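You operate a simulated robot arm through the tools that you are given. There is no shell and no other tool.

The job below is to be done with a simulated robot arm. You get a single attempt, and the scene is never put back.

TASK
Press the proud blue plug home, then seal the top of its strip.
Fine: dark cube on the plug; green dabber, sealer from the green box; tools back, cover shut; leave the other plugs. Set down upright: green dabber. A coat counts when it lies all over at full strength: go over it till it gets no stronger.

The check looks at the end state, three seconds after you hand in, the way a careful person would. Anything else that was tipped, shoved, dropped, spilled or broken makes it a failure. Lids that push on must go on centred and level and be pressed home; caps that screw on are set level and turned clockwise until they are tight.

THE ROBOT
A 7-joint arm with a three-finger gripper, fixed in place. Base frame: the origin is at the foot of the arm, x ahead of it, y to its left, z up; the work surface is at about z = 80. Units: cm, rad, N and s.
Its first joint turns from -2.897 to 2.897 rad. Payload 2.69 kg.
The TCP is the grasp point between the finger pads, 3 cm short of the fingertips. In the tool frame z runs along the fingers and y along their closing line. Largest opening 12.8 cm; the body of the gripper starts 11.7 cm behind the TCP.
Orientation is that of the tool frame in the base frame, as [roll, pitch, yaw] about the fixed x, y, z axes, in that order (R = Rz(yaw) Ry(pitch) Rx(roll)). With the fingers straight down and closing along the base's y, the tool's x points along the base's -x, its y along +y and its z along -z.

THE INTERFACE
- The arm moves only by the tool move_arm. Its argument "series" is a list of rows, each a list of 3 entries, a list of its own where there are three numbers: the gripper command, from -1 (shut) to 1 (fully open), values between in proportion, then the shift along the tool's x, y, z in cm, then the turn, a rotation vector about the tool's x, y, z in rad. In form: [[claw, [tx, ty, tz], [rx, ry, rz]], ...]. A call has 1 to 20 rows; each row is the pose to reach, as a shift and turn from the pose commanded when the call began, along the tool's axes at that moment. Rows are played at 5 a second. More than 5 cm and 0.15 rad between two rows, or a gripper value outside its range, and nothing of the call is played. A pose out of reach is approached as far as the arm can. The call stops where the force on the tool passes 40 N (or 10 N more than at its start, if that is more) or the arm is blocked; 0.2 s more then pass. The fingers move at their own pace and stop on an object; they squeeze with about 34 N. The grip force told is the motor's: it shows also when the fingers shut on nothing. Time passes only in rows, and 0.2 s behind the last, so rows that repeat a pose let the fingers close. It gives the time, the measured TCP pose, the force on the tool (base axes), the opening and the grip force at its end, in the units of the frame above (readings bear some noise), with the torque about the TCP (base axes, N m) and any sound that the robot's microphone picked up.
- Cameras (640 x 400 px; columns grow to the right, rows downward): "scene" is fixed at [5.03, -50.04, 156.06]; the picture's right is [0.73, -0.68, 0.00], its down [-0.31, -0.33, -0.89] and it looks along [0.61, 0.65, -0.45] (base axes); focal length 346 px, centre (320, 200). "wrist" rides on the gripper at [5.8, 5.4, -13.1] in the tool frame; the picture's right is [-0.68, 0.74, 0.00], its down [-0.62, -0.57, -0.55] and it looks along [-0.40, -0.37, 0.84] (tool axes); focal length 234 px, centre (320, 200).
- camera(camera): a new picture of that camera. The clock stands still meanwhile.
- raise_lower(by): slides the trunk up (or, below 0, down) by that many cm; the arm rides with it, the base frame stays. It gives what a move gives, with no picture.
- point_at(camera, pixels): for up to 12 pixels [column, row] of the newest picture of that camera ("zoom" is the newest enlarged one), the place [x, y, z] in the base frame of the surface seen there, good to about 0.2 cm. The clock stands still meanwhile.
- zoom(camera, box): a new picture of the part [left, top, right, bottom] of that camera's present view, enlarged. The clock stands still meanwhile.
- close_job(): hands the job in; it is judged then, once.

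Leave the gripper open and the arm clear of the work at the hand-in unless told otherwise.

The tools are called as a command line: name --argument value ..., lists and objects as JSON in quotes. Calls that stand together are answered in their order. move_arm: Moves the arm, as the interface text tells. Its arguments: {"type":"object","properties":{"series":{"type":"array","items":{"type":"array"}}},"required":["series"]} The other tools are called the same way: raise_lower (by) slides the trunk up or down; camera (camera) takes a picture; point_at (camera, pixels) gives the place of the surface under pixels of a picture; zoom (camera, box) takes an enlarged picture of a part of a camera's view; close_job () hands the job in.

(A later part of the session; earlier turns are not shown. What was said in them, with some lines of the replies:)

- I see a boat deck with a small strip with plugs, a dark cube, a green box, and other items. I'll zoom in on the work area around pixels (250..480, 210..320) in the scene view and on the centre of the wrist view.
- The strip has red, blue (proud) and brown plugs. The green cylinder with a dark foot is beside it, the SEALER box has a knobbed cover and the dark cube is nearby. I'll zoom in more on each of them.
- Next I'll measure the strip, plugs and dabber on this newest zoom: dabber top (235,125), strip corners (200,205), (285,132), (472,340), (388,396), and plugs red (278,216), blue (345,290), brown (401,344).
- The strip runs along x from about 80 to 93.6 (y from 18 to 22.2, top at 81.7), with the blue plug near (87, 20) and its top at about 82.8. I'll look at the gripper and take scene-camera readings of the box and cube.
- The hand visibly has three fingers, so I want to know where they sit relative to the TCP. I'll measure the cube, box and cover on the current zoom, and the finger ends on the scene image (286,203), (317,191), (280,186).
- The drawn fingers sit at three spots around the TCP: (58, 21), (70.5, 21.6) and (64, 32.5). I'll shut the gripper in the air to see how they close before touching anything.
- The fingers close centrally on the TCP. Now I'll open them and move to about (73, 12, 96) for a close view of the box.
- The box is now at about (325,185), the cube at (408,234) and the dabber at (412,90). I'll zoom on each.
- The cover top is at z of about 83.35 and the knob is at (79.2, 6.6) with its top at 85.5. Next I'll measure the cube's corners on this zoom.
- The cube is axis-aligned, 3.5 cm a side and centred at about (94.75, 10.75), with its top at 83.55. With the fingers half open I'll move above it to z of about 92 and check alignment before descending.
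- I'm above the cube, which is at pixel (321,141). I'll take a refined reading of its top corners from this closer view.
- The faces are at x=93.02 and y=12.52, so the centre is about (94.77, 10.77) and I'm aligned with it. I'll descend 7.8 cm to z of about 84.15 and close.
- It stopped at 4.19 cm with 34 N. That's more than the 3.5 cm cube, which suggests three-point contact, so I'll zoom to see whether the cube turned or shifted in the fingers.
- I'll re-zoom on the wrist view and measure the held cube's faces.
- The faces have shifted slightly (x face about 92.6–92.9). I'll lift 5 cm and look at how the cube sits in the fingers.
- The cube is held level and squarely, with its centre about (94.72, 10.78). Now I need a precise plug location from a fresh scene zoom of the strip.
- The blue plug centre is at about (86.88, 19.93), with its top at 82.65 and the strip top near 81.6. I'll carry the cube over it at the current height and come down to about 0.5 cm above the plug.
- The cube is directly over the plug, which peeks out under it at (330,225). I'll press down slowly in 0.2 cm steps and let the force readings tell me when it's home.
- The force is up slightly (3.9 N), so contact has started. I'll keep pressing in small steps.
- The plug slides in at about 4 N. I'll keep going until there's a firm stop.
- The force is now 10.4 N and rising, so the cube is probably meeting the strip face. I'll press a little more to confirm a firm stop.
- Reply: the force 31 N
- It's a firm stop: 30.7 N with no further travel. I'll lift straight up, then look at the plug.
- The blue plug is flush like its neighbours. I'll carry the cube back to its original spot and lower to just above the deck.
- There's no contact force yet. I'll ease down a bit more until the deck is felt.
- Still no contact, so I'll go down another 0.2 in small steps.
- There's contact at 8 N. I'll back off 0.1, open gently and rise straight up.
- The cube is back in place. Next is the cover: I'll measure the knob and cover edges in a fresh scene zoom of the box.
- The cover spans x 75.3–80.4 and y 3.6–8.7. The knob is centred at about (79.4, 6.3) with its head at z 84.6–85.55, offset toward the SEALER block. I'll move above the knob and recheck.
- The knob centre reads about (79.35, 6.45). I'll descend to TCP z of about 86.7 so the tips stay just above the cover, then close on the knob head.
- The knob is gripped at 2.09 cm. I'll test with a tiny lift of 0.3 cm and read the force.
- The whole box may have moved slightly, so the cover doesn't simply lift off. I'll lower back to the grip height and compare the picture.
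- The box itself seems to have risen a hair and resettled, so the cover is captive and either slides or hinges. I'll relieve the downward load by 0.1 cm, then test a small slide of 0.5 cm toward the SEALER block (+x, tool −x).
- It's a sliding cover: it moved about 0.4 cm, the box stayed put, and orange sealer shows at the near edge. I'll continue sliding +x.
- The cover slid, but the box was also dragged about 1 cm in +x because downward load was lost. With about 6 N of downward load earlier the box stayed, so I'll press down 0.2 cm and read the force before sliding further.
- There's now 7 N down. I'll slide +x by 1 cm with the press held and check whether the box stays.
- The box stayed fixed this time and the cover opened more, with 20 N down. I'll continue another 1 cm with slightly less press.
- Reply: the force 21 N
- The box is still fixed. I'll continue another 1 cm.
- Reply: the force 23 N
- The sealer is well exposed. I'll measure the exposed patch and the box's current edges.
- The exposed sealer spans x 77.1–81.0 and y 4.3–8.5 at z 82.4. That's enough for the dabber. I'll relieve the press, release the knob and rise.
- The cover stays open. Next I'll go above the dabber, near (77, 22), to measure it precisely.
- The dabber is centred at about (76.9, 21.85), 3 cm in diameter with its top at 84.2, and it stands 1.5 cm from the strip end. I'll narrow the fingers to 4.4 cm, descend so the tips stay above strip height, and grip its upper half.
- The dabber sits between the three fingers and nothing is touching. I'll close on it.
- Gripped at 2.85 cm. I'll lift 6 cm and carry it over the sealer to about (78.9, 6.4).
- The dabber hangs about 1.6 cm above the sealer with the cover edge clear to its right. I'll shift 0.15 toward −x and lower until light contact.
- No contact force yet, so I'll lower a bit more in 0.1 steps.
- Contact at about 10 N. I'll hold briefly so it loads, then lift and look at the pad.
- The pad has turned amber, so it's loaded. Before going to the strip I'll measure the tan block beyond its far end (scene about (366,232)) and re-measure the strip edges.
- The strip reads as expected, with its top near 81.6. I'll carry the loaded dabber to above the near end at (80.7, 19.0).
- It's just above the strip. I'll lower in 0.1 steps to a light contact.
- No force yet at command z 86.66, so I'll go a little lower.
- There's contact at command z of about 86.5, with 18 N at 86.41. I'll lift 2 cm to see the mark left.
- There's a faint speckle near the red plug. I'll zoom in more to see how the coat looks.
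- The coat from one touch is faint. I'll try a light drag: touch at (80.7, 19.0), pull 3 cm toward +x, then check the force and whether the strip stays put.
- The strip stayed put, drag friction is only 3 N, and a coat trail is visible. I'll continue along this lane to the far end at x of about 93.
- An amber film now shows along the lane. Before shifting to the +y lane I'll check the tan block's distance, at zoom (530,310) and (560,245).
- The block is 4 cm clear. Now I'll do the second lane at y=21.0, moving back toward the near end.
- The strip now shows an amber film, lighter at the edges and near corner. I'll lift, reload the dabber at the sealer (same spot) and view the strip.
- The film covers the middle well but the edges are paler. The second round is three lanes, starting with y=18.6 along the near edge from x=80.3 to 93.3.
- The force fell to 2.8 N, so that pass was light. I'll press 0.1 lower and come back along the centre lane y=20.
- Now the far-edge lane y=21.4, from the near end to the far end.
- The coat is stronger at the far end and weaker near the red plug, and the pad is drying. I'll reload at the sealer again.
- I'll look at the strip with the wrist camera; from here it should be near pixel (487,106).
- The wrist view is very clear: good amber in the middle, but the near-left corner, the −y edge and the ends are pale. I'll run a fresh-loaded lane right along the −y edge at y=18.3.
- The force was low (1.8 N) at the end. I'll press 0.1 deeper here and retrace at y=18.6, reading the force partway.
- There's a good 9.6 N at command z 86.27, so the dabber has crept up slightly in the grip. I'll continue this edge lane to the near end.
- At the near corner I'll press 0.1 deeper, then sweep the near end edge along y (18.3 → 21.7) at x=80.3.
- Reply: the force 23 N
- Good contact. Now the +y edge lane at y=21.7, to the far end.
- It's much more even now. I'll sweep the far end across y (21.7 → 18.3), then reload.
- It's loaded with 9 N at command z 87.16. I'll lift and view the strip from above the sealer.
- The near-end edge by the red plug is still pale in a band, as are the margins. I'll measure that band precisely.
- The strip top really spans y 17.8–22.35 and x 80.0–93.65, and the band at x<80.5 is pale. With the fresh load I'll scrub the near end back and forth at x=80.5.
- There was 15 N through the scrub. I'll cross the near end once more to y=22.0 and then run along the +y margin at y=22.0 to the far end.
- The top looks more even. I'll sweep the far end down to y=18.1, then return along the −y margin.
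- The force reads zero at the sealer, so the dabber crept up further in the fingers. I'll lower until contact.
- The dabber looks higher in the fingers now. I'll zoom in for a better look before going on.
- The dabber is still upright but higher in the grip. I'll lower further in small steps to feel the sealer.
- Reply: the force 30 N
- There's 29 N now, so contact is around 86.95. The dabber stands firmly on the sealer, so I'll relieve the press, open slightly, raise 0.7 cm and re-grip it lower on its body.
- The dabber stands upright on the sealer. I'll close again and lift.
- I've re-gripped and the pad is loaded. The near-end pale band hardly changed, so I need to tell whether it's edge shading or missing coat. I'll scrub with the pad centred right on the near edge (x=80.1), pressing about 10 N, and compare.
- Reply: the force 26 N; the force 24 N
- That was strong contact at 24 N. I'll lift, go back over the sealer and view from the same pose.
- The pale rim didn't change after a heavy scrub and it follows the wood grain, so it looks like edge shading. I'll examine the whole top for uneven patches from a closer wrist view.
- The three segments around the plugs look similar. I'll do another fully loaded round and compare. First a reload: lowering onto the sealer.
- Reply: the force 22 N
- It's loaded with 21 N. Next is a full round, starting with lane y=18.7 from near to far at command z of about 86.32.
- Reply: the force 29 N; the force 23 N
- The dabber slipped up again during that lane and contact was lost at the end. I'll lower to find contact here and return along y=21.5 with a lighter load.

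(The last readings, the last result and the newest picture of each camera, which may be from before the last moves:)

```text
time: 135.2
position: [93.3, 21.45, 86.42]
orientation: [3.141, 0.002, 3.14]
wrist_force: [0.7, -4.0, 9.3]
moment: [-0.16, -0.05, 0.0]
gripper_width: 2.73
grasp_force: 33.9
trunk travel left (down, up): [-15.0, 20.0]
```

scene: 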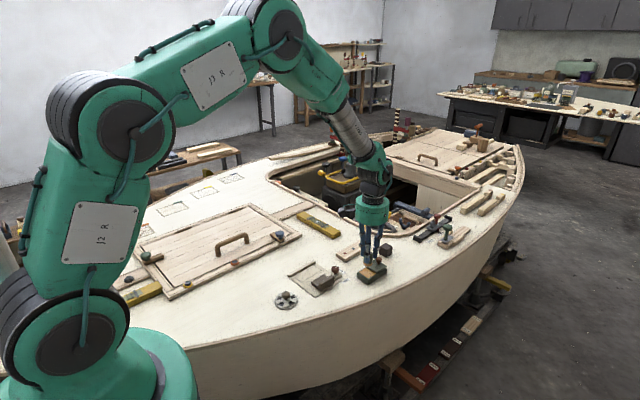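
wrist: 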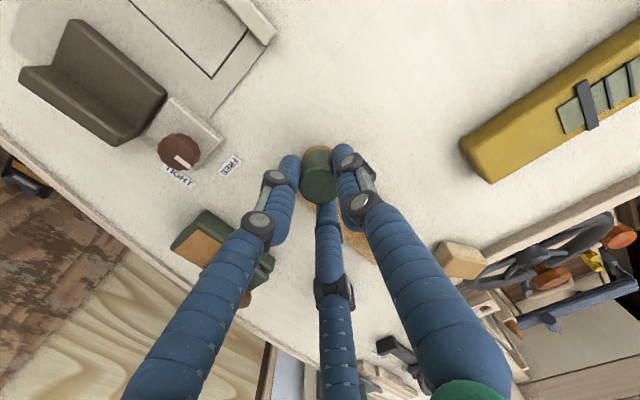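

There's 9 N here. I'll return along y=21.5 to the near end.

move_arm --series '[[-1, [0.9, 0, 0], [0, 0, 0]], [-1, [1.8, 0, 0], [0, 0, 0]], [-1, [2.7, 0, 0], [0, 0, 0]], [-1, [3.6, 0, 0], [0, 0, 0]], [-1, [4.5, 0, 0], [0, 0, 0]], [-1, [5.4, 0, 0], [0, 0, 0]], [-1, [6.3, 0, 0], [0, 0, 0]], [-1, [7.2, 0, 0], [0, 0, 0]], [-1, [8.1, 0, 0], [0, 0, 0]], [-1, [9.0, 0, 0], [0, 0, 0]], [-1, [9.9, 0, 0], [0, 0, 0]], [-1, [10.8, 0, 0], [0, 0, 0]], [-1, [11.7, 0, 0], [0, 0, 0]], [-1, [12.6, 0, 0], [0, 0, 0]], [-1, [12.8, 0, 0], [0, 0, 0]], [-1, [12.8, 0, 0], [0, 0, 0]]]'

zoom --camera "scene" --box '[322, 232, 378, 267]'

```text
time: 138.6
position: [80.51, 21.46, 86.34]
orientation: [3.14, 0.003, 3.141]
wrist_force: [7.0, -4.6, 24.5]
moment: [-0.2, -0.37, 0.0]
gripper_width: 2.72
grasp_force: 33.7
trunk travel left (down, up): [-15.0, 20.0]
```

```text
11.43 times, centred on (350, 250) of scene
```

zoom: 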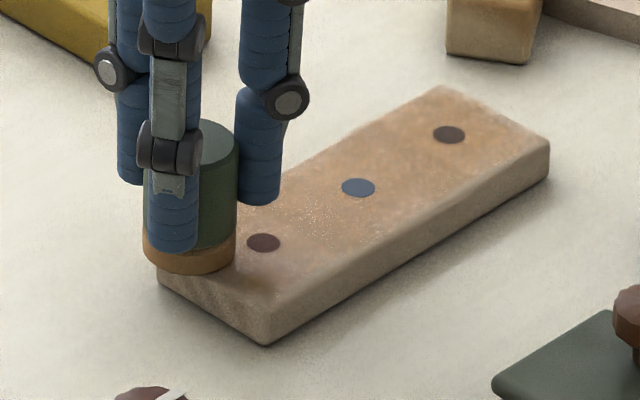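

Near-end contact is 24 N at the same height, so the surface rides slightly higher here. I'll raise 0.08, sweep the near end to y=18.4, then lift and go to the sealer for a re-grip and view.

move_arm --series '[[-1, [0.1, 0, -0.08], [0, 0, 0]], [-1, [0.1, -0.6, -0.08], [0, 0, 0]], [-1, [0.1, -1.2, -0.08], [0, 0, 0]], [-1, [0.1, -1.8, -0.08], [0, 0, 0]], [-1, [0.1, -2.4, -0.08], [0, 0, 0]], [-1, [0.1, -3.1, -0.06], [0, 0, 0]], [-1, [0.1, -3.1, -0.06], [0, 0, 0]]]'

move_arm --series '[[-1, [0, 0, -2], [0, 0, 0]], [-1, [0, 0, -5.2], [0, 0, 0]], [-1, [0.6, -4, -5.2], [0, 0, 0]], [-1, [1.2, -8, -5.2], [0, 0, 0]], [-1, [1.55, -11.97, -5.2], [0, 0, 0]], [-1, [1.55, -11.97, -5.2], [0, 0, 0]], [-1, [1.55, -11.97, -5.2], [0, 0, 0]]]'

zoom --camera "wrist" --box '[410, 10, 550, 180]'

zoom --camera "wrist" --box '[415, 10, 515, 75]'

zoom --camera "wrist" --box '[430, 80, 550, 180]'

```text
time: 140.2
position: [80.35, 18.44, 86.34]
orientation: [3.142, 0.001, 3.141]
wrist_force: [-1.9, 2.2, 12.1]
moment: [0.12, 0.05, 0.01]
gripper_width: 2.72
grasp_force: 34.2
trunk travel left (down, up): [-15.0, 20.0]
```

```text
time: 141.8
position: [78.7, 6.45, 91.41]
orientation: [-3.141, 0.001, -3.141]
wrist_force: [1.0, -0.8, 0.5]
moment: [-0.01, -0.03, -0.02]
gripper_width: 2.73
grasp_force: 34.6
trunk travel left (down, up): [-15.0, 20.0]
```

```text
2.35 times, centred on (480, 95) of wrist
```

zoom: 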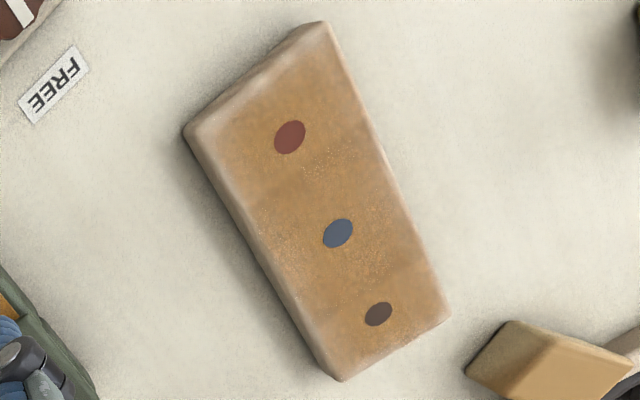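

```text
6.15 times, centred on (465, 42) of wrist
```

zoom: 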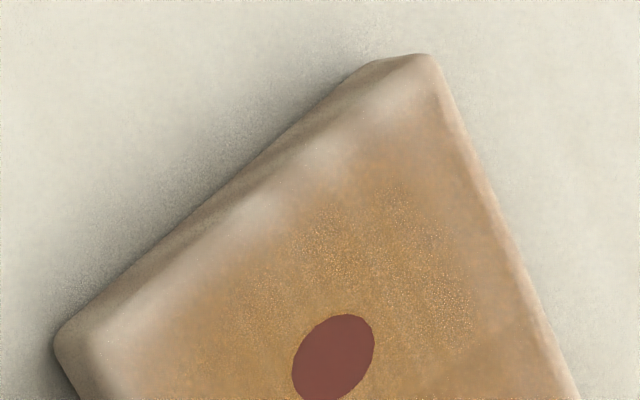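

```text
4.00 times, centred on (490, 130) of wrist
```

zoom: 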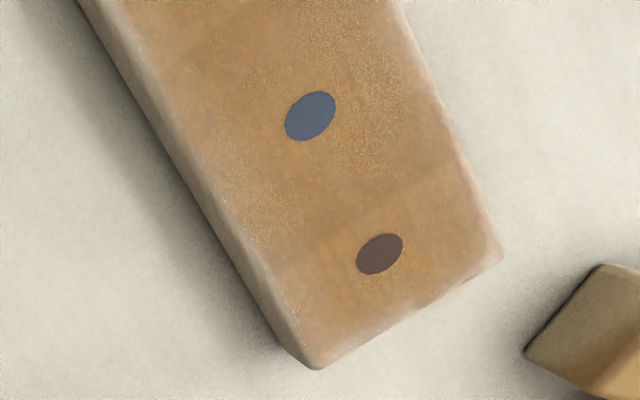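

There's no visible change from the previous round, so the coat looks saturated, with the pale rim being edge shading. I'll do one more perimeter round to be safe, starting with a reload: lowering onto the sealer and feeling for contact.

move_arm --series '[[-1, [0, 0, 2.5], [0, 0, 0]], [-1, [0, 0, 3.8], [0, 0, 0]], [-1, [0, 0, 4.1], [0, 0, 0]], [-1, [0, 0, 4.25], [0, 0, 0]], [-1, [0, 0, 4.35], [0, 0, 0]], [-1, [0, 0, 4.35], [0, 0, 0]]]'

```text
time: 143.2
position: [78.76, 6.33, 87.32]
orientation: [-3.14, 0.001, -3.141]
wrist_force: [1.1, -1.5, 9.9]
moment: [-0.03, 0.02, -0.03]
gripper_width: 2.73
grasp_force: 34.3
trunk travel left (down, up): [-15.0, 20.0]
```

There's contact at 10 N. I'll relieve, open, raise 0.45 and re-grip lower on the body.

move_arm --series '[[-1, [0, 0, -0.08], [0, 0, 0]], [-0.8, [0, 0, -0.1], [0, 0, 0]], [-0.45, [0, 0, -0.1], [0, 0, 0]], [-0.4, [0, 0, -0.1], [0, 0, 0]], [-0.4, [0, 0, -0.3], [0, 0, 0]], [-0.4, [0, 0, -0.5], [0, 0, 0]], [-0.4, [0, 0, -0.5], [0, 0, 0]], [-0.7, [0, 0, -0.5], [0, 0, 0]], [-1, [0, 0, -0.5], [0, 0, 0]], [-1, [0, 0, -0.5], [0, 0, 0]], [-1, [0, 0, -0.5], [0, 0, 0]]]'

zoom --camera "scene" --box '[345, 240, 401, 290]'

zoom --camera "wrist" --box '[260, 120, 380, 220]'

```text
time: 145.6
position: [78.67, 6.37, 87.57]
orientation: [3.141, 0.001, -3.141]
wrist_force: [-1.0, -0.1, 0.0]
moment: [0.02, 0.04, 0.02]
gripper_width: 2.73
grasp_force: 33.7
trunk travel left (down, up): [-15.0, 20.0]
```

```text
8.00 times, centred on (373, 265) of scene
```

zoom: 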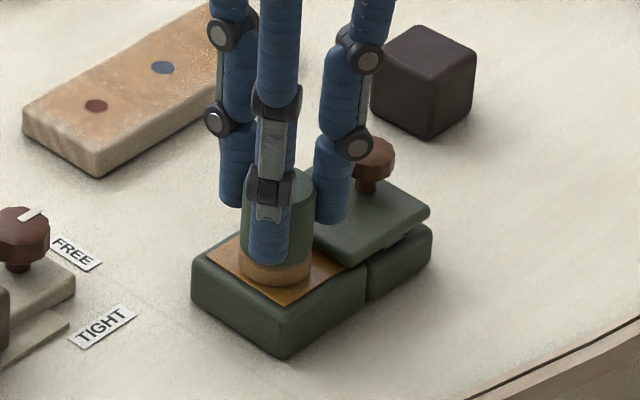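

```text
4.00 times, centred on (320, 170) of wrist
```

zoom: 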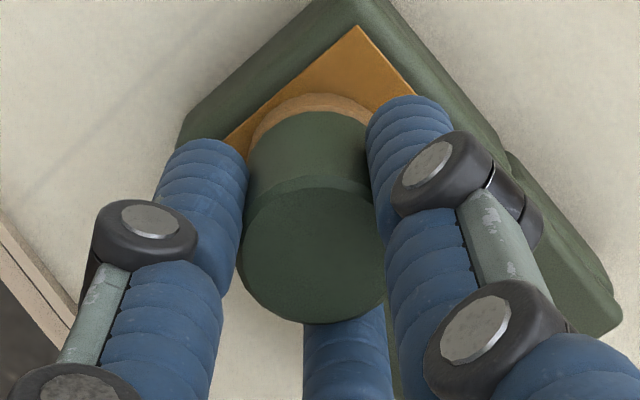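

I've re-gripped with the pad loaded. Now the perimeter round: the −y margin at y=18.4 from near to far with a slight height tilt.

move_arm --series '[[-1, [0, 0, -2], [0, 0, 0]], [-1, [0, 0, -3.95], [0, 0, 0]], [-1, [-0.9, 4.2, -3.95], [0, 0, 0]], [-1, [-1.5, 8.4, -3.95], [0, 0, 0]], [-1, [-1.75, 11.97, -3.95], [0, 0, 0]], [-1, [-1.75, 11.97, -1], [0, 0, 0]], [-1, [-1.75, 11.97, 0.8], [0, 0, 0]], [-1, [-1.75, 11.97, 1.07], [0, 0, 0]], [-1, [-1.75, 11.97, 1.09], [0, 0, 0]], [-1, [-3, 11.97, 1.1], [0, 0, 0]], [-1, [-4.25, 11.97, 1.11], [0, 0, 0]], [-1, [-5.5, 11.97, 1.12], [0, 0, 0]], [-1, [-6.75, 11.97, 1.13], [0, 0, 0]], [-1, [-8, 11.97, 1.14], [0, 0, 0]], [-1, [-9.25, 11.97, 1.15], [0, 0, 0]], [-1, [-10.5, 11.97, 1.16], [0, 0, 0]], [-1, [-11.75, 11.97, 1.17], [0, 0, 0]], [-1, [-13, 11.97, 1.18], [0, 0, 0]], [-1, [-14.55, 11.97, 1.19], [0, 0, 0]], [-1, [-14.55, 11.97, 1.19], [0, 0, 0]]]'

```text
time: 149.8
position: [93.49, 18.34, 86.61]
orientation: [3.14, 0.002, -3.141]
wrist_force: [-3.9, 1.1, 20.9]
moment: [0.07, 0.19, 0.03]
gripper_width: 2.71
grasp_force: 34.0
trunk travel left (down, up): [-15.0, 20.0]
```

Good contact at 21 N at the far end. Next I'll cross the far end to y=21.8 and return along the +y margin with slightly less press.

move_arm --series '[[-1, [0, 0.5, -0.04], [0, 0, 0]], [-1, [0, 1.2, -0.04], [0, 0, 0]], [-1, [0, 1.9, -0.04], [0, 0, 0]], [-1, [0, 2.6, -0.04], [0, 0, 0]], [-1, [0, 3.4, -0.04], [0, 0, 0]], [-1, [1.2, 3.4, -0.05], [0, 0, 0]], [-1, [2.4, 3.4, -0.06], [0, 0, 0]], [-1, [3.6, 3.4, -0.07], [0, 0, 0]], [-1, [4.8, 3.4, -0.08], [0, 0, 0]], [-1, [6.0, 3.4, -0.08], [0, 0, 0]], [-1, [7.2, 3.4, -0.09], [0, 0, 0]], [-1, [8.4, 3.4, -0.09], [0, 0, 0]], [-1, [9.6, 3.4, -0.1], [0, 0, 0]], [-1, [10.8, 3.4, -0.1], [0, 0, 0]], [-1, [12.0, 3.4, -0.1], [0, 0, 0]], [-1, [12.9, 3.4, -0.1], [0, 0, 0]], [-1, [12.9, 3.4, -0.1], [0, 0, 0]]]'

```text
time: 153.4
position: [80.48, 21.66, 86.43]
orientation: [-3.141, 0.002, 3.141]
wrist_force: [4.9, -1.3, 23.9]
moment: [-0.15, -0.4, -0.02]
gripper_width: 2.73
grasp_force: 33.8
trunk travel left (down, up): [-15.0, 20.0]
```

Still good contact. I'll sweep the near end to y=18.4, return to y=20.1, and take the centre lane to the far end.

move_arm --series '[[-1, [0.2, -0.6, -0.03], [0, 0, 0]], [-1, [0.2, -1.3, -0.03], [0, 0, 0]], [-1, [0.2, -2.0, -0.03], [0, 0, 0]], [-1, [0.2, -2.7, -0.03], [0, 0, 0]], [-1, [0.2, -3.4, -0.02], [0, 0, 0]], [-1, [0, -2.6, -0.02], [0, 0, 0]], [-1, [0, -1.7, -0.02], [0, 0, 0]], [-1, [-1.2, -1.7, -0.01], [0, 0, 0]], [-1, [-2.4, -1.7, 0], [0, 0, 0]], [-1, [-3.6, -1.7, 0.01], [0, 0, 0]], [-1, [-4.8, -1.7, 0.02], [0, 0, 0]], [-1, [-6.0, -1.7, 0.03], [0, 0, 0]], [-1, [-7.2, -1.7, 0.04], [0, 0, 0]], [-1, [-8.4, -1.7, 0.05], [0, 0, 0]], [-1, [-9.6, -1.7, 0.06], [0, 0, 0]], [-1, [-10.8, -1.7, 0.07], [0, 0, 0]], [-1, [-12.0, -1.7, 0.08], [0, 0, 0]], [-1, [-12.7, -1.7, 0.09], [0, 0, 0]], [-1, [-12.7, -1.7, 0.09], [0, 0, 0]]]'

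move_arm --series '[[-1, [0, 0, -2], [0, 0, 0]], [-1, [0, 0, -5.2], [0, 0, 0]], [-1, [3.4, -3.2, -5.2], [0, 0, 0]], [-1, [6.8, -6.4, -5.2], [0, 0, 0]], [-1, [10.2, -9.6, -5.2], [0, 0, 0]], [-1, [13.0, -12.4, -5.2], [0, 0, 0]], [-1, [14.35, -13.67, -5.2], [0, 0, 0]], [-1, [14.35, -13.67, -5.2], [0, 0, 0]], [-1, [14.35, -13.67, -5.2], [0, 0, 0]]]'

zoom --camera "wrist" --box '[410, 10, 550, 180]'

zoom --camera "wrist" --box '[415, 10, 515, 75]'

zoom --camera "wrist" --box '[430, 80, 550, 180]'

```text
time: 157.4
position: [93.15, 20.1, 86.63]
orientation: [-3.141, 0.002, -3.139]
wrist_force: [-0.3, -0.2, 11.8]
moment: [-0.03, 0.02, -0.02]
gripper_width: 2.74
grasp_force: 34.1
trunk travel left (down, up): [-15.0, 20.0]
```

```text
time: 159.4
position: [78.75, 6.66, 91.58]
orientation: [-3.141, 0.0, 3.141]
wrist_force: [-0.6, 0.6, 0.4]
moment: [-0.02, 0.0, 0.03]
gripper_width: 2.75
grasp_force: 33.8
trunk travel left (down, up): [-15.0, 20.0]
```

```text
2.35 times, centred on (480, 95) of wrist
```

zoom: 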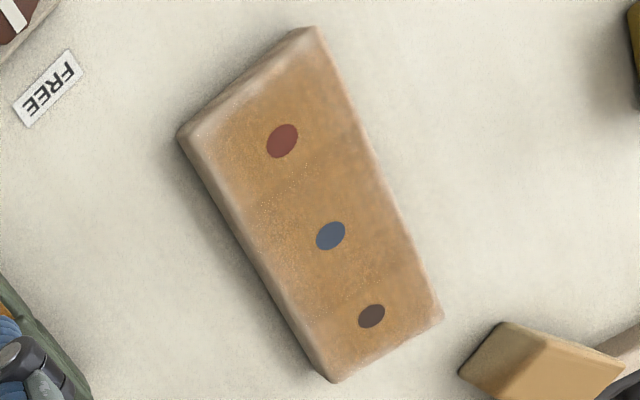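

```text
6.15 times, centred on (465, 42) of wrist
```

zoom: 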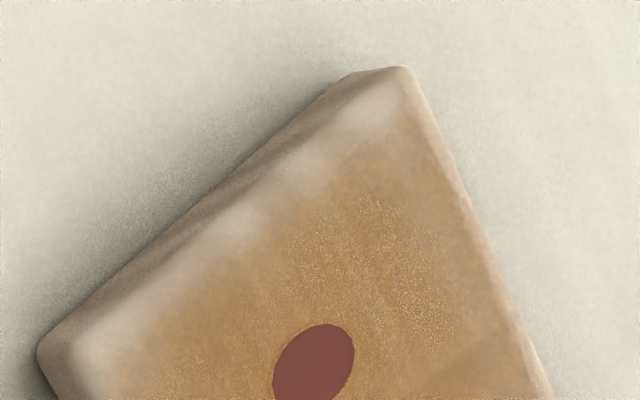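

```text
4.00 times, centred on (490, 130) of wrist
```

zoom: 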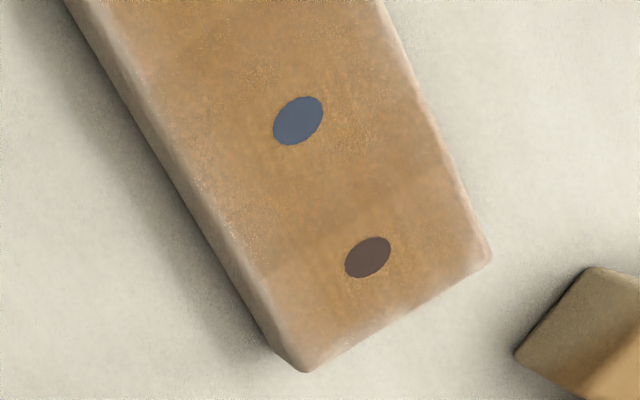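

The coat is unchanged after the extra round, so it's at full strength. I'll now carry the dabber back to its original spot at (76.92, 21.93) and stop 0.5 cm above the deck.

move_arm --series '[[-1, [0.4, 3.8, 0], [0, 0, 0]], [-1, [0.9, 7.7, 0], [0, 0, 0]], [-1, [1.4, 11.6, 0], [0, 0, 0]], [-1, [1.83, 15.5, 0], [0, 0, 0]], [-1, [1.83, 15.5, 0], [0, 0, 0]], [-1, [1.83, 15.5, 2.5], [0, 0, 0]], [-1, [1.83, 15.5, 4.8], [0, 0, 0]], [-1, [1.83, 15.5, 5.7], [0, 0, 0]], [-1, [1.83, 15.5, 5.7], [0, 0, 0]]]'

zoom --camera "scene" --box '[300, 220, 364, 270]'

```text
time: 161.4
position: [77.16, 22.01, 86.04]
orientation: [3.141, 0.0, 3.14]
wrist_force: [0.9, -0.8, -0.3]
moment: [0.01, -0.03, 0.0]
gripper_width: 2.73
grasp_force: 34.0
trunk travel left (down, up): [-15.0, 20.0]
```

```text
8.00 times, centred on (332, 245) of scene
```

zoom: 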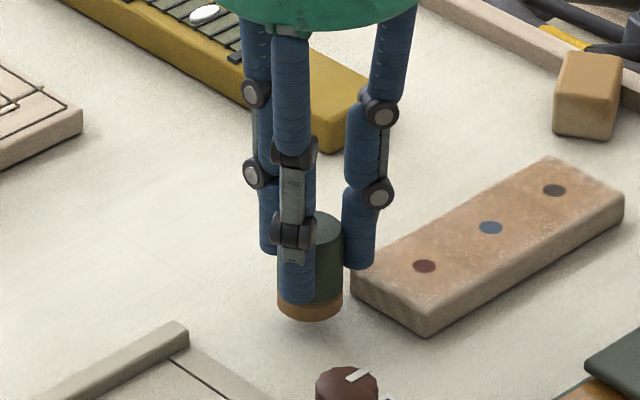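

The dabber hangs upright about 0.8 cm over its old spot. I'll lower in small steps until the deck is felt.

move_arm --series '[[-1, [0, 0, 0.3], [0, 0, 0]], [-1, [0, 0, 0.5], [0, 0, 0]], [-1, [0, 0, 0.65], [0, 0, 0]], [-1, [0, 0, 0.75], [0, 0, 0]], [-1, [0, 0, 0.75], [0, 0, 0]]]'

```text
time: 162.6
position: [77.0, 21.8, 85.11]
orientation: [3.14, 0.0, 3.14]
wrist_force: [-0.2, -0.5, -0.4]
moment: [0.01, 0.03, -0.03]
gripper_width: 2.73
grasp_force: 33.7
trunk travel left (down, up): [-15.0, 20.0]
```

No contact yet at command z 85.12, so I'll go down in 0.07 steps.

move_arm --series '[[-1, [0, 0, 0.07], [0, 0, 0]], [-1, [0, 0, 0.14], [0, 0, 0]], [-1, [0, 0, 0.21], [0, 0, 0]], [-1, [0, 0, 0.21], [0, 0, 0]]]'

```text
time: 163.6
position: [77.02, 21.75, 85.04]
orientation: [3.141, 0.0, -3.141]
wrist_force: [0.0, -0.2, -0.2]
moment: [0.01, 0.01, 0.0]
gripper_width: 2.72
grasp_force: 33.1
trunk travel left (down, up): [-15.0, 20.0]
```

zoom --camera "scene" --box '[310, 235, 350, 270]'

move_arm --series '[[-1, [0, 0, 0.07], [0, 0, 0]], [-1, [0, 0, 0.14], [0, 0, 0]], [-1, [0, 0, 0.14], [0, 0, 0]]]'

```text
11.43 times, centred on (330, 252) of scene
```

zoom: 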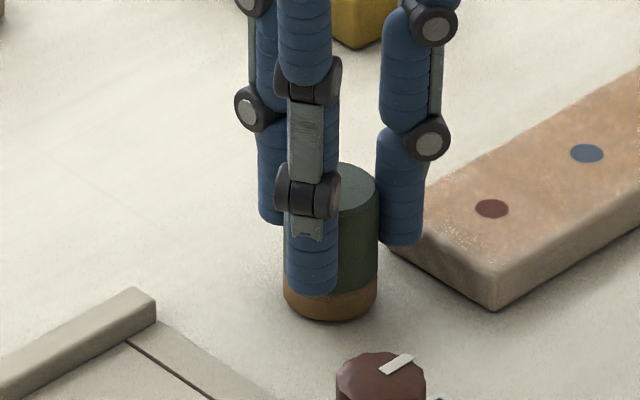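

```text
time: 164.4
position: [77.05, 21.66, 84.86]
orientation: [3.141, 0.001, 3.141]
wrist_force: [-2.2, 0.2, 5.4]
moment: [0.07, 0.04, 0.02]
gripper_width: 2.74
grasp_force: 33.8
trunk travel left (down, up): [-15.0, 20.0]
```

It's seated with 5 N. I'll relieve slightly, open only to about 3.6 cm (to stay clear of the strip), then rise straight up.

move_arm --series '[[-1, [0, 0, -0.05], [0, 0, 0]], [-0.7, [0, 0, -0.06], [0, 0, 0]], [-0.45, [0, 0, -0.06], [0, 0, 0]], [-0.43, [0, 0, -0.06], [0, 0, 0]], [-0.43, [0, 0, -0.6], [0, 0, 0]], [-0.43, [0, 0, -1.6], [0, 0, 0]], [-0.43, [0, 0, -3.5], [0, 0, 0]], [-0.43, [0, 0, -7], [0, 0, 0]], [-0.43, [0, 0, -10], [0, 0, 0]], [-0.43, [0, 0, -10], [0, 0, 0]]]'

zoom --camera "scene" --box '[300, 220, 384, 280]'

zoom --camera "wrist" --box '[240, 90, 400, 200]'

```text
time: 166.6
position: [76.79, 21.74, 94.81]
orientation: [-3.141, 0.0, 3.141]
wrist_force: [-0.2, -0.2, 0.0]
moment: [-0.02, -0.02, 0.03]
gripper_width: 3.67
grasp_force: 0.0
trunk travel left (down, up): [-15.0, 20.0]
```

```text
6.67 times, centred on (342, 250) of scene
```

zoom: 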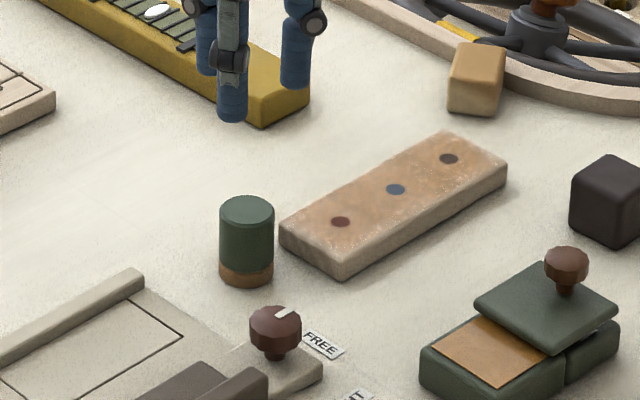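

```text
3.64 times, centred on (320, 145) of wrist
```

zoom: 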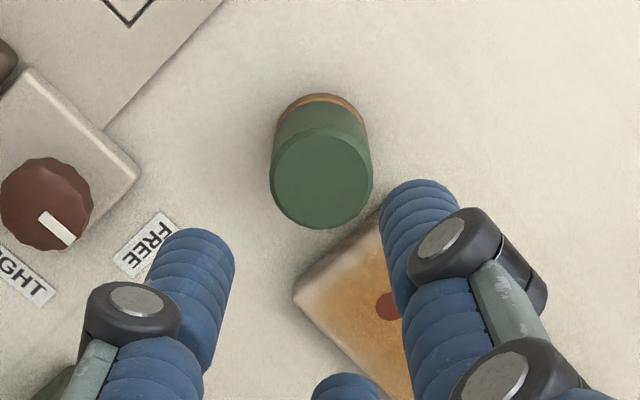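

The dabber stands upright in its place. With the strip unobstructed I'll take one more close look at the coat.

zoom --camera "scene" --box '[332, 238, 372, 263]'

zoom --camera "scene" --box '[332, 246, 352, 262]'

camera --camera "wrist"

```text
16.00 times, centred on (352, 250) of scene
```

zoom: 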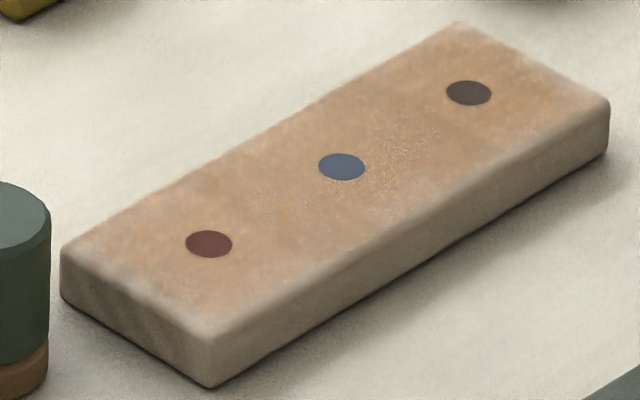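

```text
16.00 times, centred on (342, 254) of scene
```

zoom: 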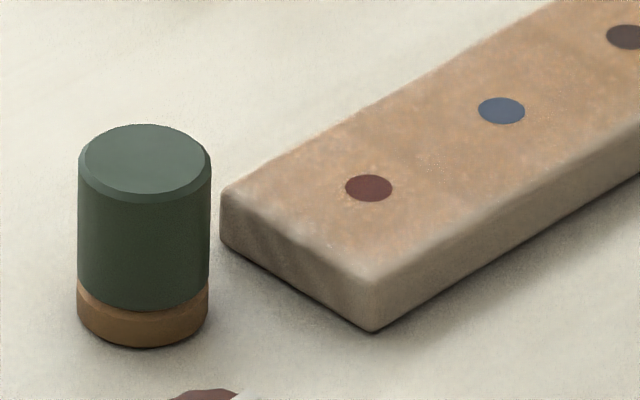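

```text
taken
```

wrist: 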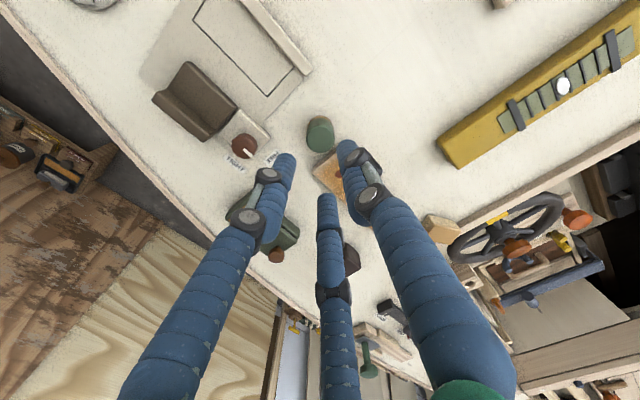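

I'll zoom the wrist view on the near corner at about (322,180) to judge that pale patch.

zoom --camera "wrist" --box '[300, 140, 350, 205]'

point_at --camera "zoom" --pixels '[[300, 240], [330, 280], [260, 250], [350, 210], [380, 180], [300, 300]]'

```text
6.15 times, centred on (325, 172) of wrist
```

zoom: 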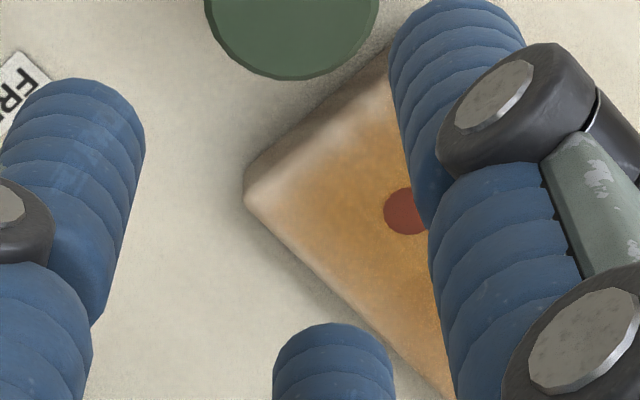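

```text
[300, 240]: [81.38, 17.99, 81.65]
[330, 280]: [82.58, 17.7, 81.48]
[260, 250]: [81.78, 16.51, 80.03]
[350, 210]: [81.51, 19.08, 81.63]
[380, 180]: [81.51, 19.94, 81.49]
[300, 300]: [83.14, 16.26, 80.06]
```

The pale rim is an even fade on all sides, consistent with edge shading over the rounded edge, so the coat is complete. Now I'll close the cover, first moving above the knob at its open position, about (84.85, 6.45).

move_arm --series '[[-0.43, [-1.6, -3.1, 0], [0, 0, 0]], [-0.3, [-3.2, -6.2, 0], [0, 0, 0]], [-0.2, [-4.8, -9.3, 0], [0, 0, 0]], [-0.2, [-6.4, -12.4, 0], [0, 0, 0]], [-0.2, [-7.93, -15.48, 1.5], [0, 0, 0]], [-0.2, [-7.93, -15.48, 1.8], [0, 0, 0]], [-0.2, [-7.93, -15.48, 1.8], [0, 0, 0]]]'

zoom --camera "wrist" --box '[240, 90, 400, 200]'

point_at --camera "zoom" --pixels '[[320, 200], [340, 200], [340, 220], [320, 180], [360, 200]]'

zoom --camera "scene" --box '[345, 250, 401, 290]'

point_at --camera "zoom" --pixels '[[380, 82], [350, 88], [412, 88], [380, 72], [380, 95], [163, 235], [272, 340], [378, 250], [355, 225], [245, 165]]'

```text
time: 168.2
position: [85.01, 6.27, 92.86]
orientation: [-3.141, 0.0, 3.141]
wrist_force: [0.5, -1.2, -0.8]
moment: [-0.03, 0.01, -0.02]
gripper_width: 5.11
grasp_force: 0.1
trunk travel left (down, up): [-15.0, 20.0]
```

```text
3.64 times, centred on (320, 145) of wrist
```

zoom: 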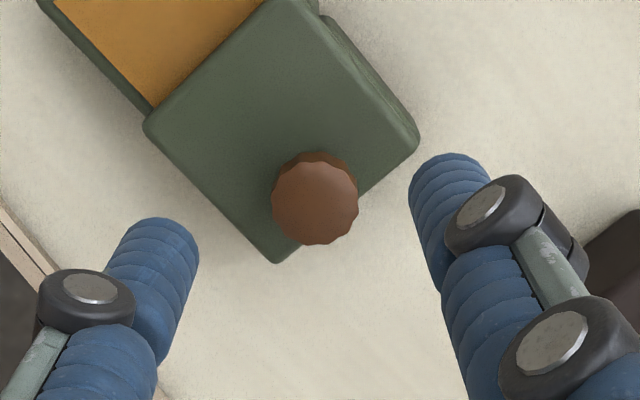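

```text
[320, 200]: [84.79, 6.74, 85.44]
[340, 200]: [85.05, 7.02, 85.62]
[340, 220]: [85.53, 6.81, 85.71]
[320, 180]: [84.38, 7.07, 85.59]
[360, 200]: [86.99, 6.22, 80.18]
```

```text
10.00 times, centred on (373, 270) of scene
```

zoom: 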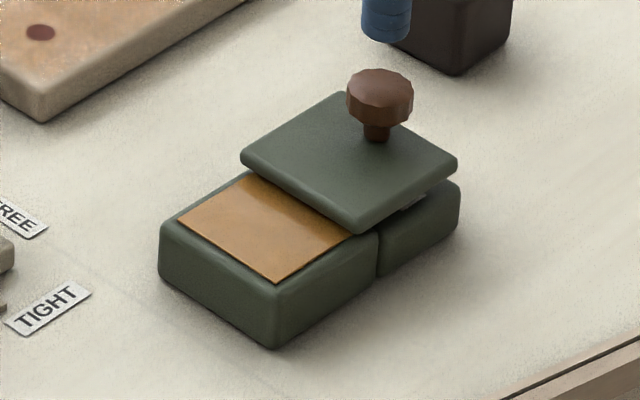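

```text
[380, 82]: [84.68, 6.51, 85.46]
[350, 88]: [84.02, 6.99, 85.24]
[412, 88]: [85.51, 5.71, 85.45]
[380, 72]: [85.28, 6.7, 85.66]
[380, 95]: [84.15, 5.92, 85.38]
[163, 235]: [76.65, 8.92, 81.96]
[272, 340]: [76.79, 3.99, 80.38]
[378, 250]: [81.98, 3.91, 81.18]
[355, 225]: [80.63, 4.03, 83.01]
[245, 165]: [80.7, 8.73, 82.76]
```

The knob is at about (84.75, 6.5) and I'm aligned over it. The box's −x face is now at about 76.7, versus 75.35 originally. I'll descend and grip the knob.

move_arm --series '[[-0.2, [0.05, 0, 2], [0, 0, 0]], [-0.2, [0.05, 0, 4], [0, 0, 0]], [-0.2, [0.05, 0, 5.6], [0, 0, 0]], [-0.2, [0.05, 0, 6.25], [0, 0, 0]], [-0.2, [0.05, 0, 6.25], [0, 0, 0]], [-0.6, [0.05, 0, 6.25], [0, 0, 0]], [-1, [0.05, 0, 6.25], [0, 0, 0]], [-1, [0.05, 0, 6.25], [0, 0, 0]], [-1, [0.05, 0, 6.25], [0, 0, 0]]]'

zoom --camera "scene" --box '[345, 250, 401, 290]'

```text
time: 170.2
position: [84.94, 6.45, 86.66]
orientation: [-3.14, 0.0, -3.142]
wrist_force: [0.8, -0.4, 0.9]
moment: [0.0, -0.03, 0.04]
gripper_width: 2.03
grasp_force: 34.5
trunk travel left (down, up): [-15.0, 20.0]
```

```text
10.00 times, centred on (373, 270) of scene
```

zoom: 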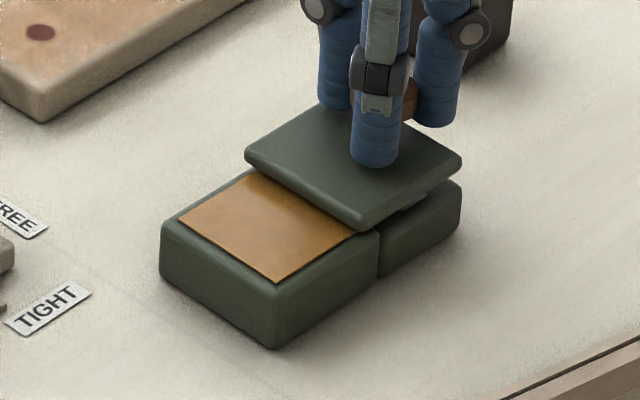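

Gripped. I'll press down lightly (0.2 cm), then slide 1 cm toward −x.

move_arm --series '[[-1, [0, 0, 0.1], [0, 0, 0]], [-1, [0, 0, 0.2], [0, 0, 0]], [-1, [0.3, 0, 0.2], [0, 0, 0]], [-1, [0.6, 0, 0.2], [0, 0, 0]], [-1, [0.9, 0, 0.2], [0, 0, 0]]]'

zoom --camera "scene" --box '[345, 250, 401, 290]'

```text
time: 171.4
position: [84.09, 6.4, 86.68]
orientation: [3.141, 0.003, 3.141]
wrist_force: [1.0, 0.5, 7.9]
moment: [0.03, -0.21, 0.08]
gripper_width: 2.06
grasp_force: 34.2
trunk travel left (down, up): [-15.0, 20.0]
```

```text
10.00 times, centred on (373, 270) of scene
```

zoom: 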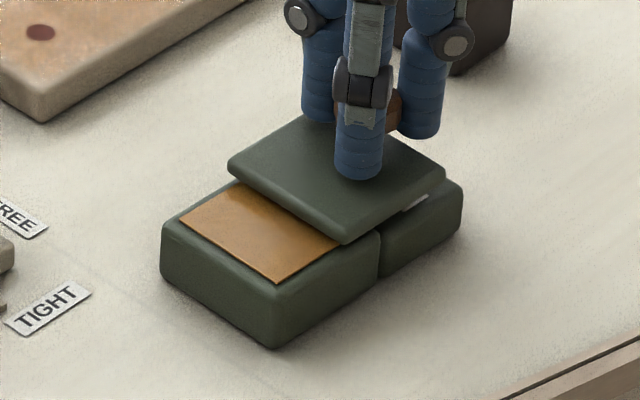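

The cover slid and the box stayed put, with 8 N down. I'll continue closing by 2 cm with a touch more press.

move_arm --series '[[-1, [0.3, 0, 0.05], [0, 0, 0]], [-1, [0.7, 0, 0.05], [0, 0, 0]], [-1, [1.1, 0, 0.05], [0, 0, 0]], [-1, [1.5, 0, 0.05], [0, 0, 0]], [-1, [1.9, 0, 0.05], [0, 0, 0]]]'

zoom --camera "scene" --box '[345, 250, 401, 290]'

```text
time: 172.6
position: [82.04, 6.39, 86.72]
orientation: [-3.141, -0.001, -3.141]
wrist_force: [0.0, 7.6, 16.6]
moment: [0.15, -0.37, 0.14]
gripper_width: 2.04
grasp_force: 34.0
trunk travel left (down, up): [-15.0, 20.0]
```

```text
10.00 times, centred on (373, 270) of scene
```

zoom: 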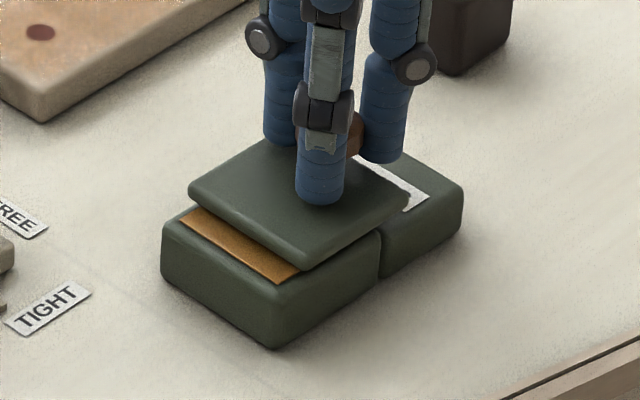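

The box is fixed and about 1.2 cm remains open. I'll continue 1.0 cm.

move_arm --series '[[-1, [0.25, 0, 0], [0, 0, 0]], [-1, [0.5, 0, 0], [0, 0, 0]], [-1, [0.75, 0, 0], [0, 0, 0]], [-1, [1.0, 0, 0], [0, 0, 0]]]'

zoom --camera "scene" --box '[345, 250, 401, 290]'

```text
time: 173.6
position: [81.12, 6.23, 86.63]
orientation: [-3.141, 0.0, -3.142]
wrist_force: [-0.8, 1.1, 13.7]
moment: [0.01, 0.23, 0.11]
gripper_width: 2.06
grasp_force: 34.2
trunk travel left (down, up): [-15.0, 20.0]
```

```text
10.00 times, centred on (373, 270) of scene
```

zoom: 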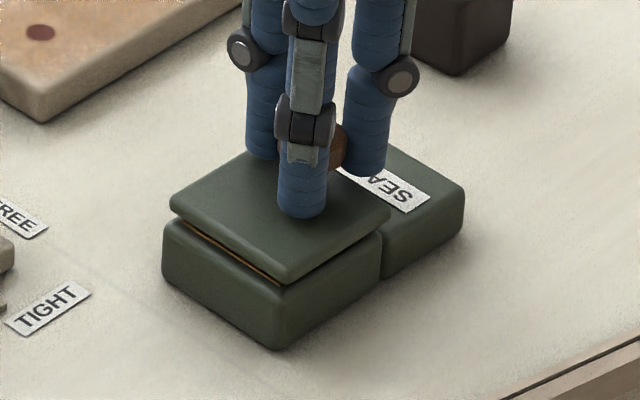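

Just a thin line of sealer remains. I'll continue in 0.1 cm steps for 0.4 cm and watch the x-force for the stop.

move_arm --series '[[-1, [0.1, 0, 0], [0, 0, 0]], [-1, [0.2, 0, 0], [0, 0, 0]], [-1, [0.3, 0, 0], [0, 0, 0]], [-1, [0.4, 0, 0], [0, 0, 0]]]'

zoom --camera "scene" --box '[345, 250, 401, 290]'

```text
time: 174.6
position: [80.77, 6.41, 86.74]
orientation: [-3.141, 0.0, 3.141]
wrist_force: [2.3, -4.6, 11.2]
moment: [-0.15, 0.0, 0.04]
gripper_width: 2.04
grasp_force: 33.7
trunk travel left (down, up): [-15.0, 20.0]
```

```text
10.00 times, centred on (373, 270) of scene
```

zoom: 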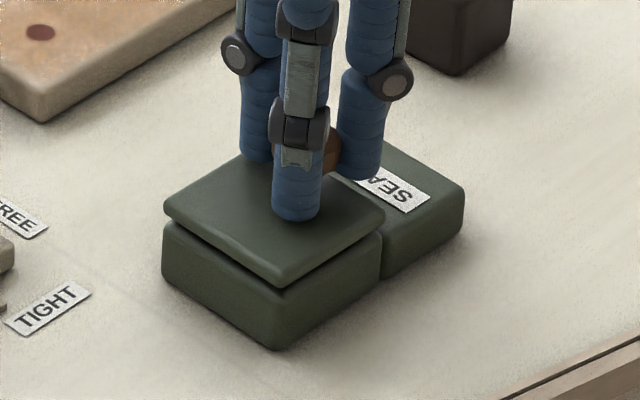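

The cover is now closed over the well and the x-force is starting to resist. Next I'll ease the press and carry the whole box back toward −x by about 1.2 cm to its original place, checking along the way.

move_arm --series '[[-1, [0.1, 0, -0.05], [0, 0, 0]], [-1, [0.2, 0, -0.1], [0, 0, 0]], [-1, [0.4, 0, -0.12], [0, 0, 0]], [-1, [0.6, 0, -0.12], [0, 0, 0]]]'

zoom --camera "scene" --box '[345, 255, 393, 290]'

```text
time: 175.6
position: [80.17, 6.41, 86.73]
orientation: [-3.141, -0.002, 3.141]
wrist_force: [1.7, 0.9, 1.1]
moment: [0.04, 0.0, 0.06]
gripper_width: 2.11
grasp_force: 33.7
trunk travel left (down, up): [-15.0, 20.0]
```

```text
11.43 times, centred on (369, 272) of scene
```

zoom: 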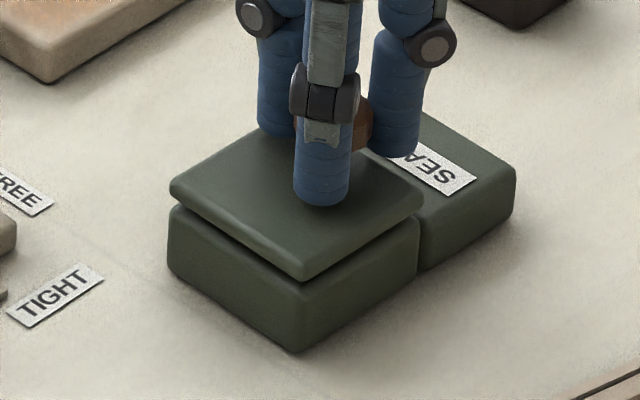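

The box moves along with the shut cover. I'll move another 0.6 cm to reach the original position.

move_arm --series '[[-1, [0.2, 0, 0], [0, 0, 0]], [-1, [0.4, 0, 0], [0, 0, 0]], [-1, [0.6, 0, 0], [0, 0, 0]], [-1, [0.6, 0, 0], [0, 0, 0]]]'

zoom --camera "scene" --box '[345, 255, 393, 290]'

```text
time: 176.6
position: [79.52, 6.31, 86.79]
orientation: [3.141, 0.0, 3.14]
wrist_force: [0.4, 0.5, -0.8]
moment: [-0.03, 0.03, 0.02]
gripper_width: 2.06
grasp_force: 34.3
trunk travel left (down, up): [-15.0, 20.0]
```

```text
11.43 times, centred on (369, 272) of scene
```

zoom: 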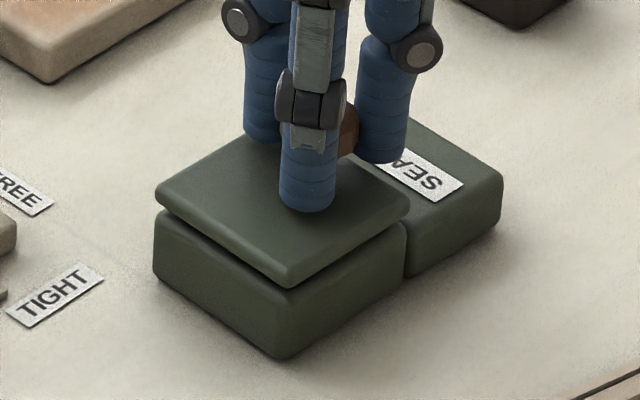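

The box is back within about 0.1–0.2 cm of its original spot with the cover shut. I'll set it down (0.12 lower), push −x a hair against the stop, and release.

move_arm --series '[[-1, [0.05, 0, 0.1], [0, 0, 0]], [-1, [0.1, 0, 0.2], [0, 0, 0]], [-1, [0.1, 0, 0.2], [0, 0, 0]]]'

zoom --camera "scene" --box '[345, 255, 393, 290]'

```text
time: 177.4
position: [79.49, 6.38, 86.57]
orientation: [3.142, 0.001, -3.14]
wrist_force: [1.0, -3.7, 9.2]
moment: [-0.18, 0.31, 0.15]
gripper_width: 2.1
grasp_force: 33.5
trunk travel left (down, up): [-15.0, 20.0]
```

```text
11.43 times, centred on (369, 272) of scene
```

zoom: 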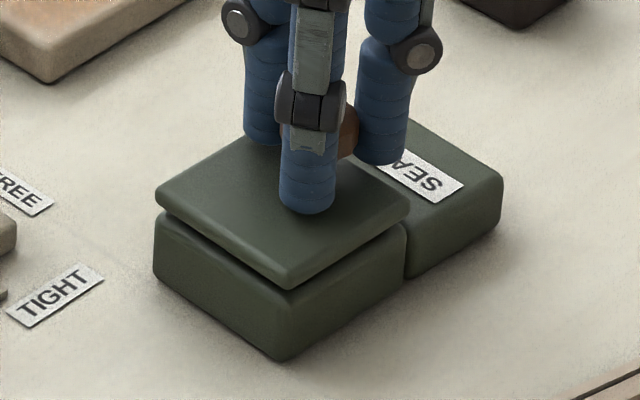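

It's seated with 9 N. I'll relieve, release the knob and rise clear.

move_arm --series '[[-1, [0, 0, -0.08], [0, 0, 0]], [-0.8, [0, 0, -0.1], [0, 0, 0]], [-0.4, [0, 0, -0.1], [0, 0, 0]], [-0.3, [0, 0, -0.1], [0, 0, 0]], [-0.3, [0, 0, -1], [0, 0, 0]], [-0.3, [0, 0, -3], [0, 0, 0]], [-0.3, [0, 0, -7], [0, 0, 0]], [-0.3, [0, 0, -11], [0, 0, 0]], [-0.3, [0, 0, -11], [0, 0, 0]]]'

zoom --camera "scene" --box '[345, 255, 393, 290]'

point_at --camera "zoom" --pixels '[[316, 112], [165, 195], [290, 280], [400, 205], [280, 330], [270, 130]]'

zoom --camera "wrist" --box '[250, 90, 390, 180]'

```text
time: 179.4
position: [79.19, 6.16, 97.53]
orientation: [-3.141, -0.001, -3.141]
wrist_force: [-0.5, -0.7, 0.0]
moment: [0.03, -0.04, 0.01]
gripper_width: 4.48
grasp_force: 0.1
trunk travel left (down, up): [-15.0, 20.0]
```

```text
11.43 times, centred on (369, 272) of scene
```

zoom: 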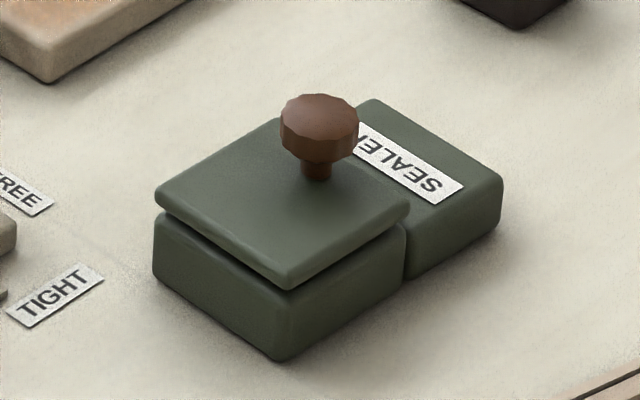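

```text
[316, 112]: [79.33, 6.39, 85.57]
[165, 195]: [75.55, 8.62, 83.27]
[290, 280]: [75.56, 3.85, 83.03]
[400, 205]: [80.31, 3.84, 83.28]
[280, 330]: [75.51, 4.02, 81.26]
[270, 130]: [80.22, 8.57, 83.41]
```

```text
4.44 times, centred on (320, 135) of wrist
```

zoom: 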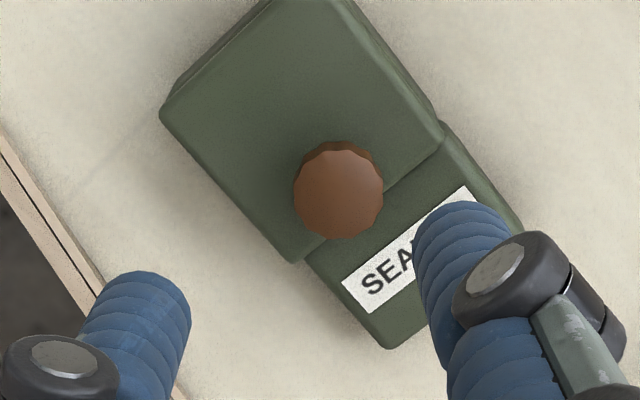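

The cover is shut and the box sits within about 0.2 cm of its original spot. I'll retreat to the start pose with the gripper open and check the whole scene.

move_arm --series '[[0, [0, 0, -4], [0, 0, 0]], [0.3, [2, 3, -6.5], [0, 0, 0]], [0.6, [4.5, 6, -8], [0, 0, 0]], [1, [7, 9.3, -9.5], [0, 0, 0]], [1, [9.5, 12.6, -11], [0, 0, 0]], [1, [12, 16, -12], [0, 0, 0]], [1, [14.5, 19.3, -13], [0, 0, 0]], [1, [14.5, 19.3, -13], [0, 0, 0]]]'

camera --camera "scene"

zoom --camera "scene" --box '[270, 220, 430, 320]'

zoom --camera "wrist" --box '[240, 120, 440, 260]'

zoom --camera "wrist" --box '[325, 145, 405, 225]'

```text
time: 181.2
position: [64.91, 26.04, 110.65]
orientation: [3.14, -0.001, -3.141]
wrist_force: [-0.1, 0.6, 0.0]
moment: [-0.03, -0.06, 0.0]
gripper_width: 12.79
grasp_force: 0.0
trunk travel left (down, up): [-15.0, 20.0]
```

```text
taken
```

scene: 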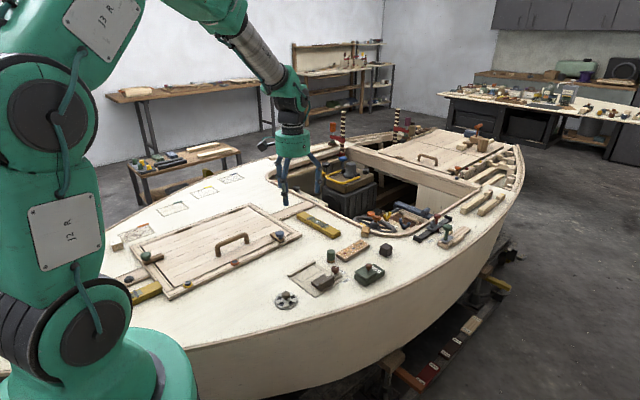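

```text
4.00 times, centred on (350, 270) of scene
```

zoom: 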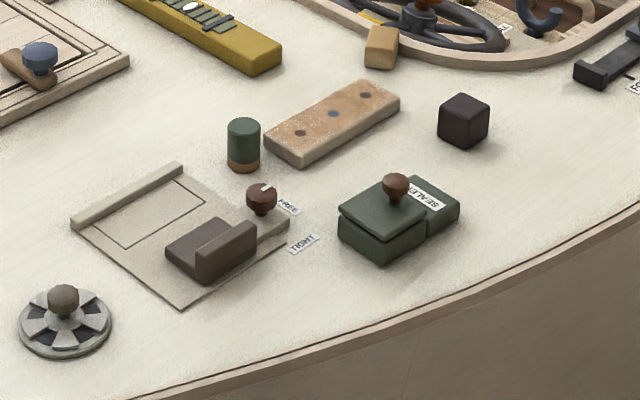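

```text
2.86 times, centred on (340, 190) of wrist
```

zoom: 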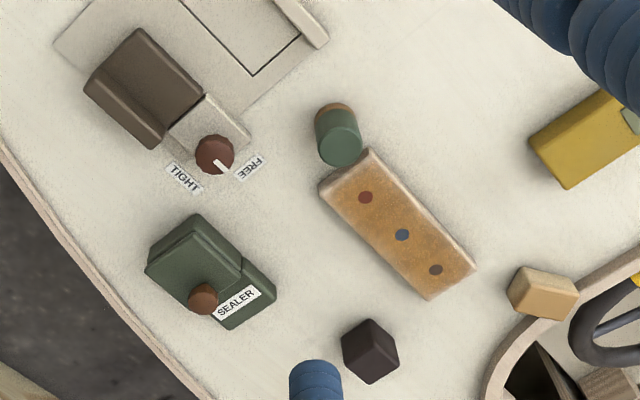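

```text
5.00 times, centred on (365, 185) of wrist
```

zoom: 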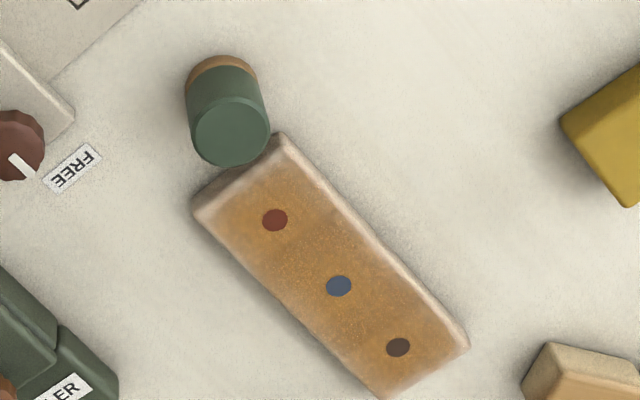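

From the start pose everything matches the opening view:
- The blue plug is flush, and the other plugs are untouched.
- The amber coat covers the strip's top and has stopped changing.
- The dabber is upright in its spot, the cube is in its place, and the sealer cover is shut.
- The gripper is open and clear of the work.

I'll hand in.

close_job

```text
The job is handed in.
```

The blue plug is pressed home, the top of its strip is sealed, and the job is handed in. I don't have the check's result.

- **Plug:** I pressed it with the dark cube to a firm stop at about 31 N. It sits flush with its neighbours, and I did not press the other two plugs.
- **Coat:** I went over the top in several reloaded rounds, including the edges and corners. The last two rounds made no visible difference. A pale rim of about 0.4 cm remains along the edges. It didn't change under repeated scrubbing, so I took it for shading on the rounded edge, but I can't rule out a thinner coat there.
- **Tools:** The cube is back in its place and the green dabber stands upright where it was.
- **Sealer box:** The cover is shut. The box slid just over 1 cm when I opened the cover. I moved it back to within about 0.2 cm of its original spot, and it may be very slightly turned.

The gripper is open and the arm is clear of the work.
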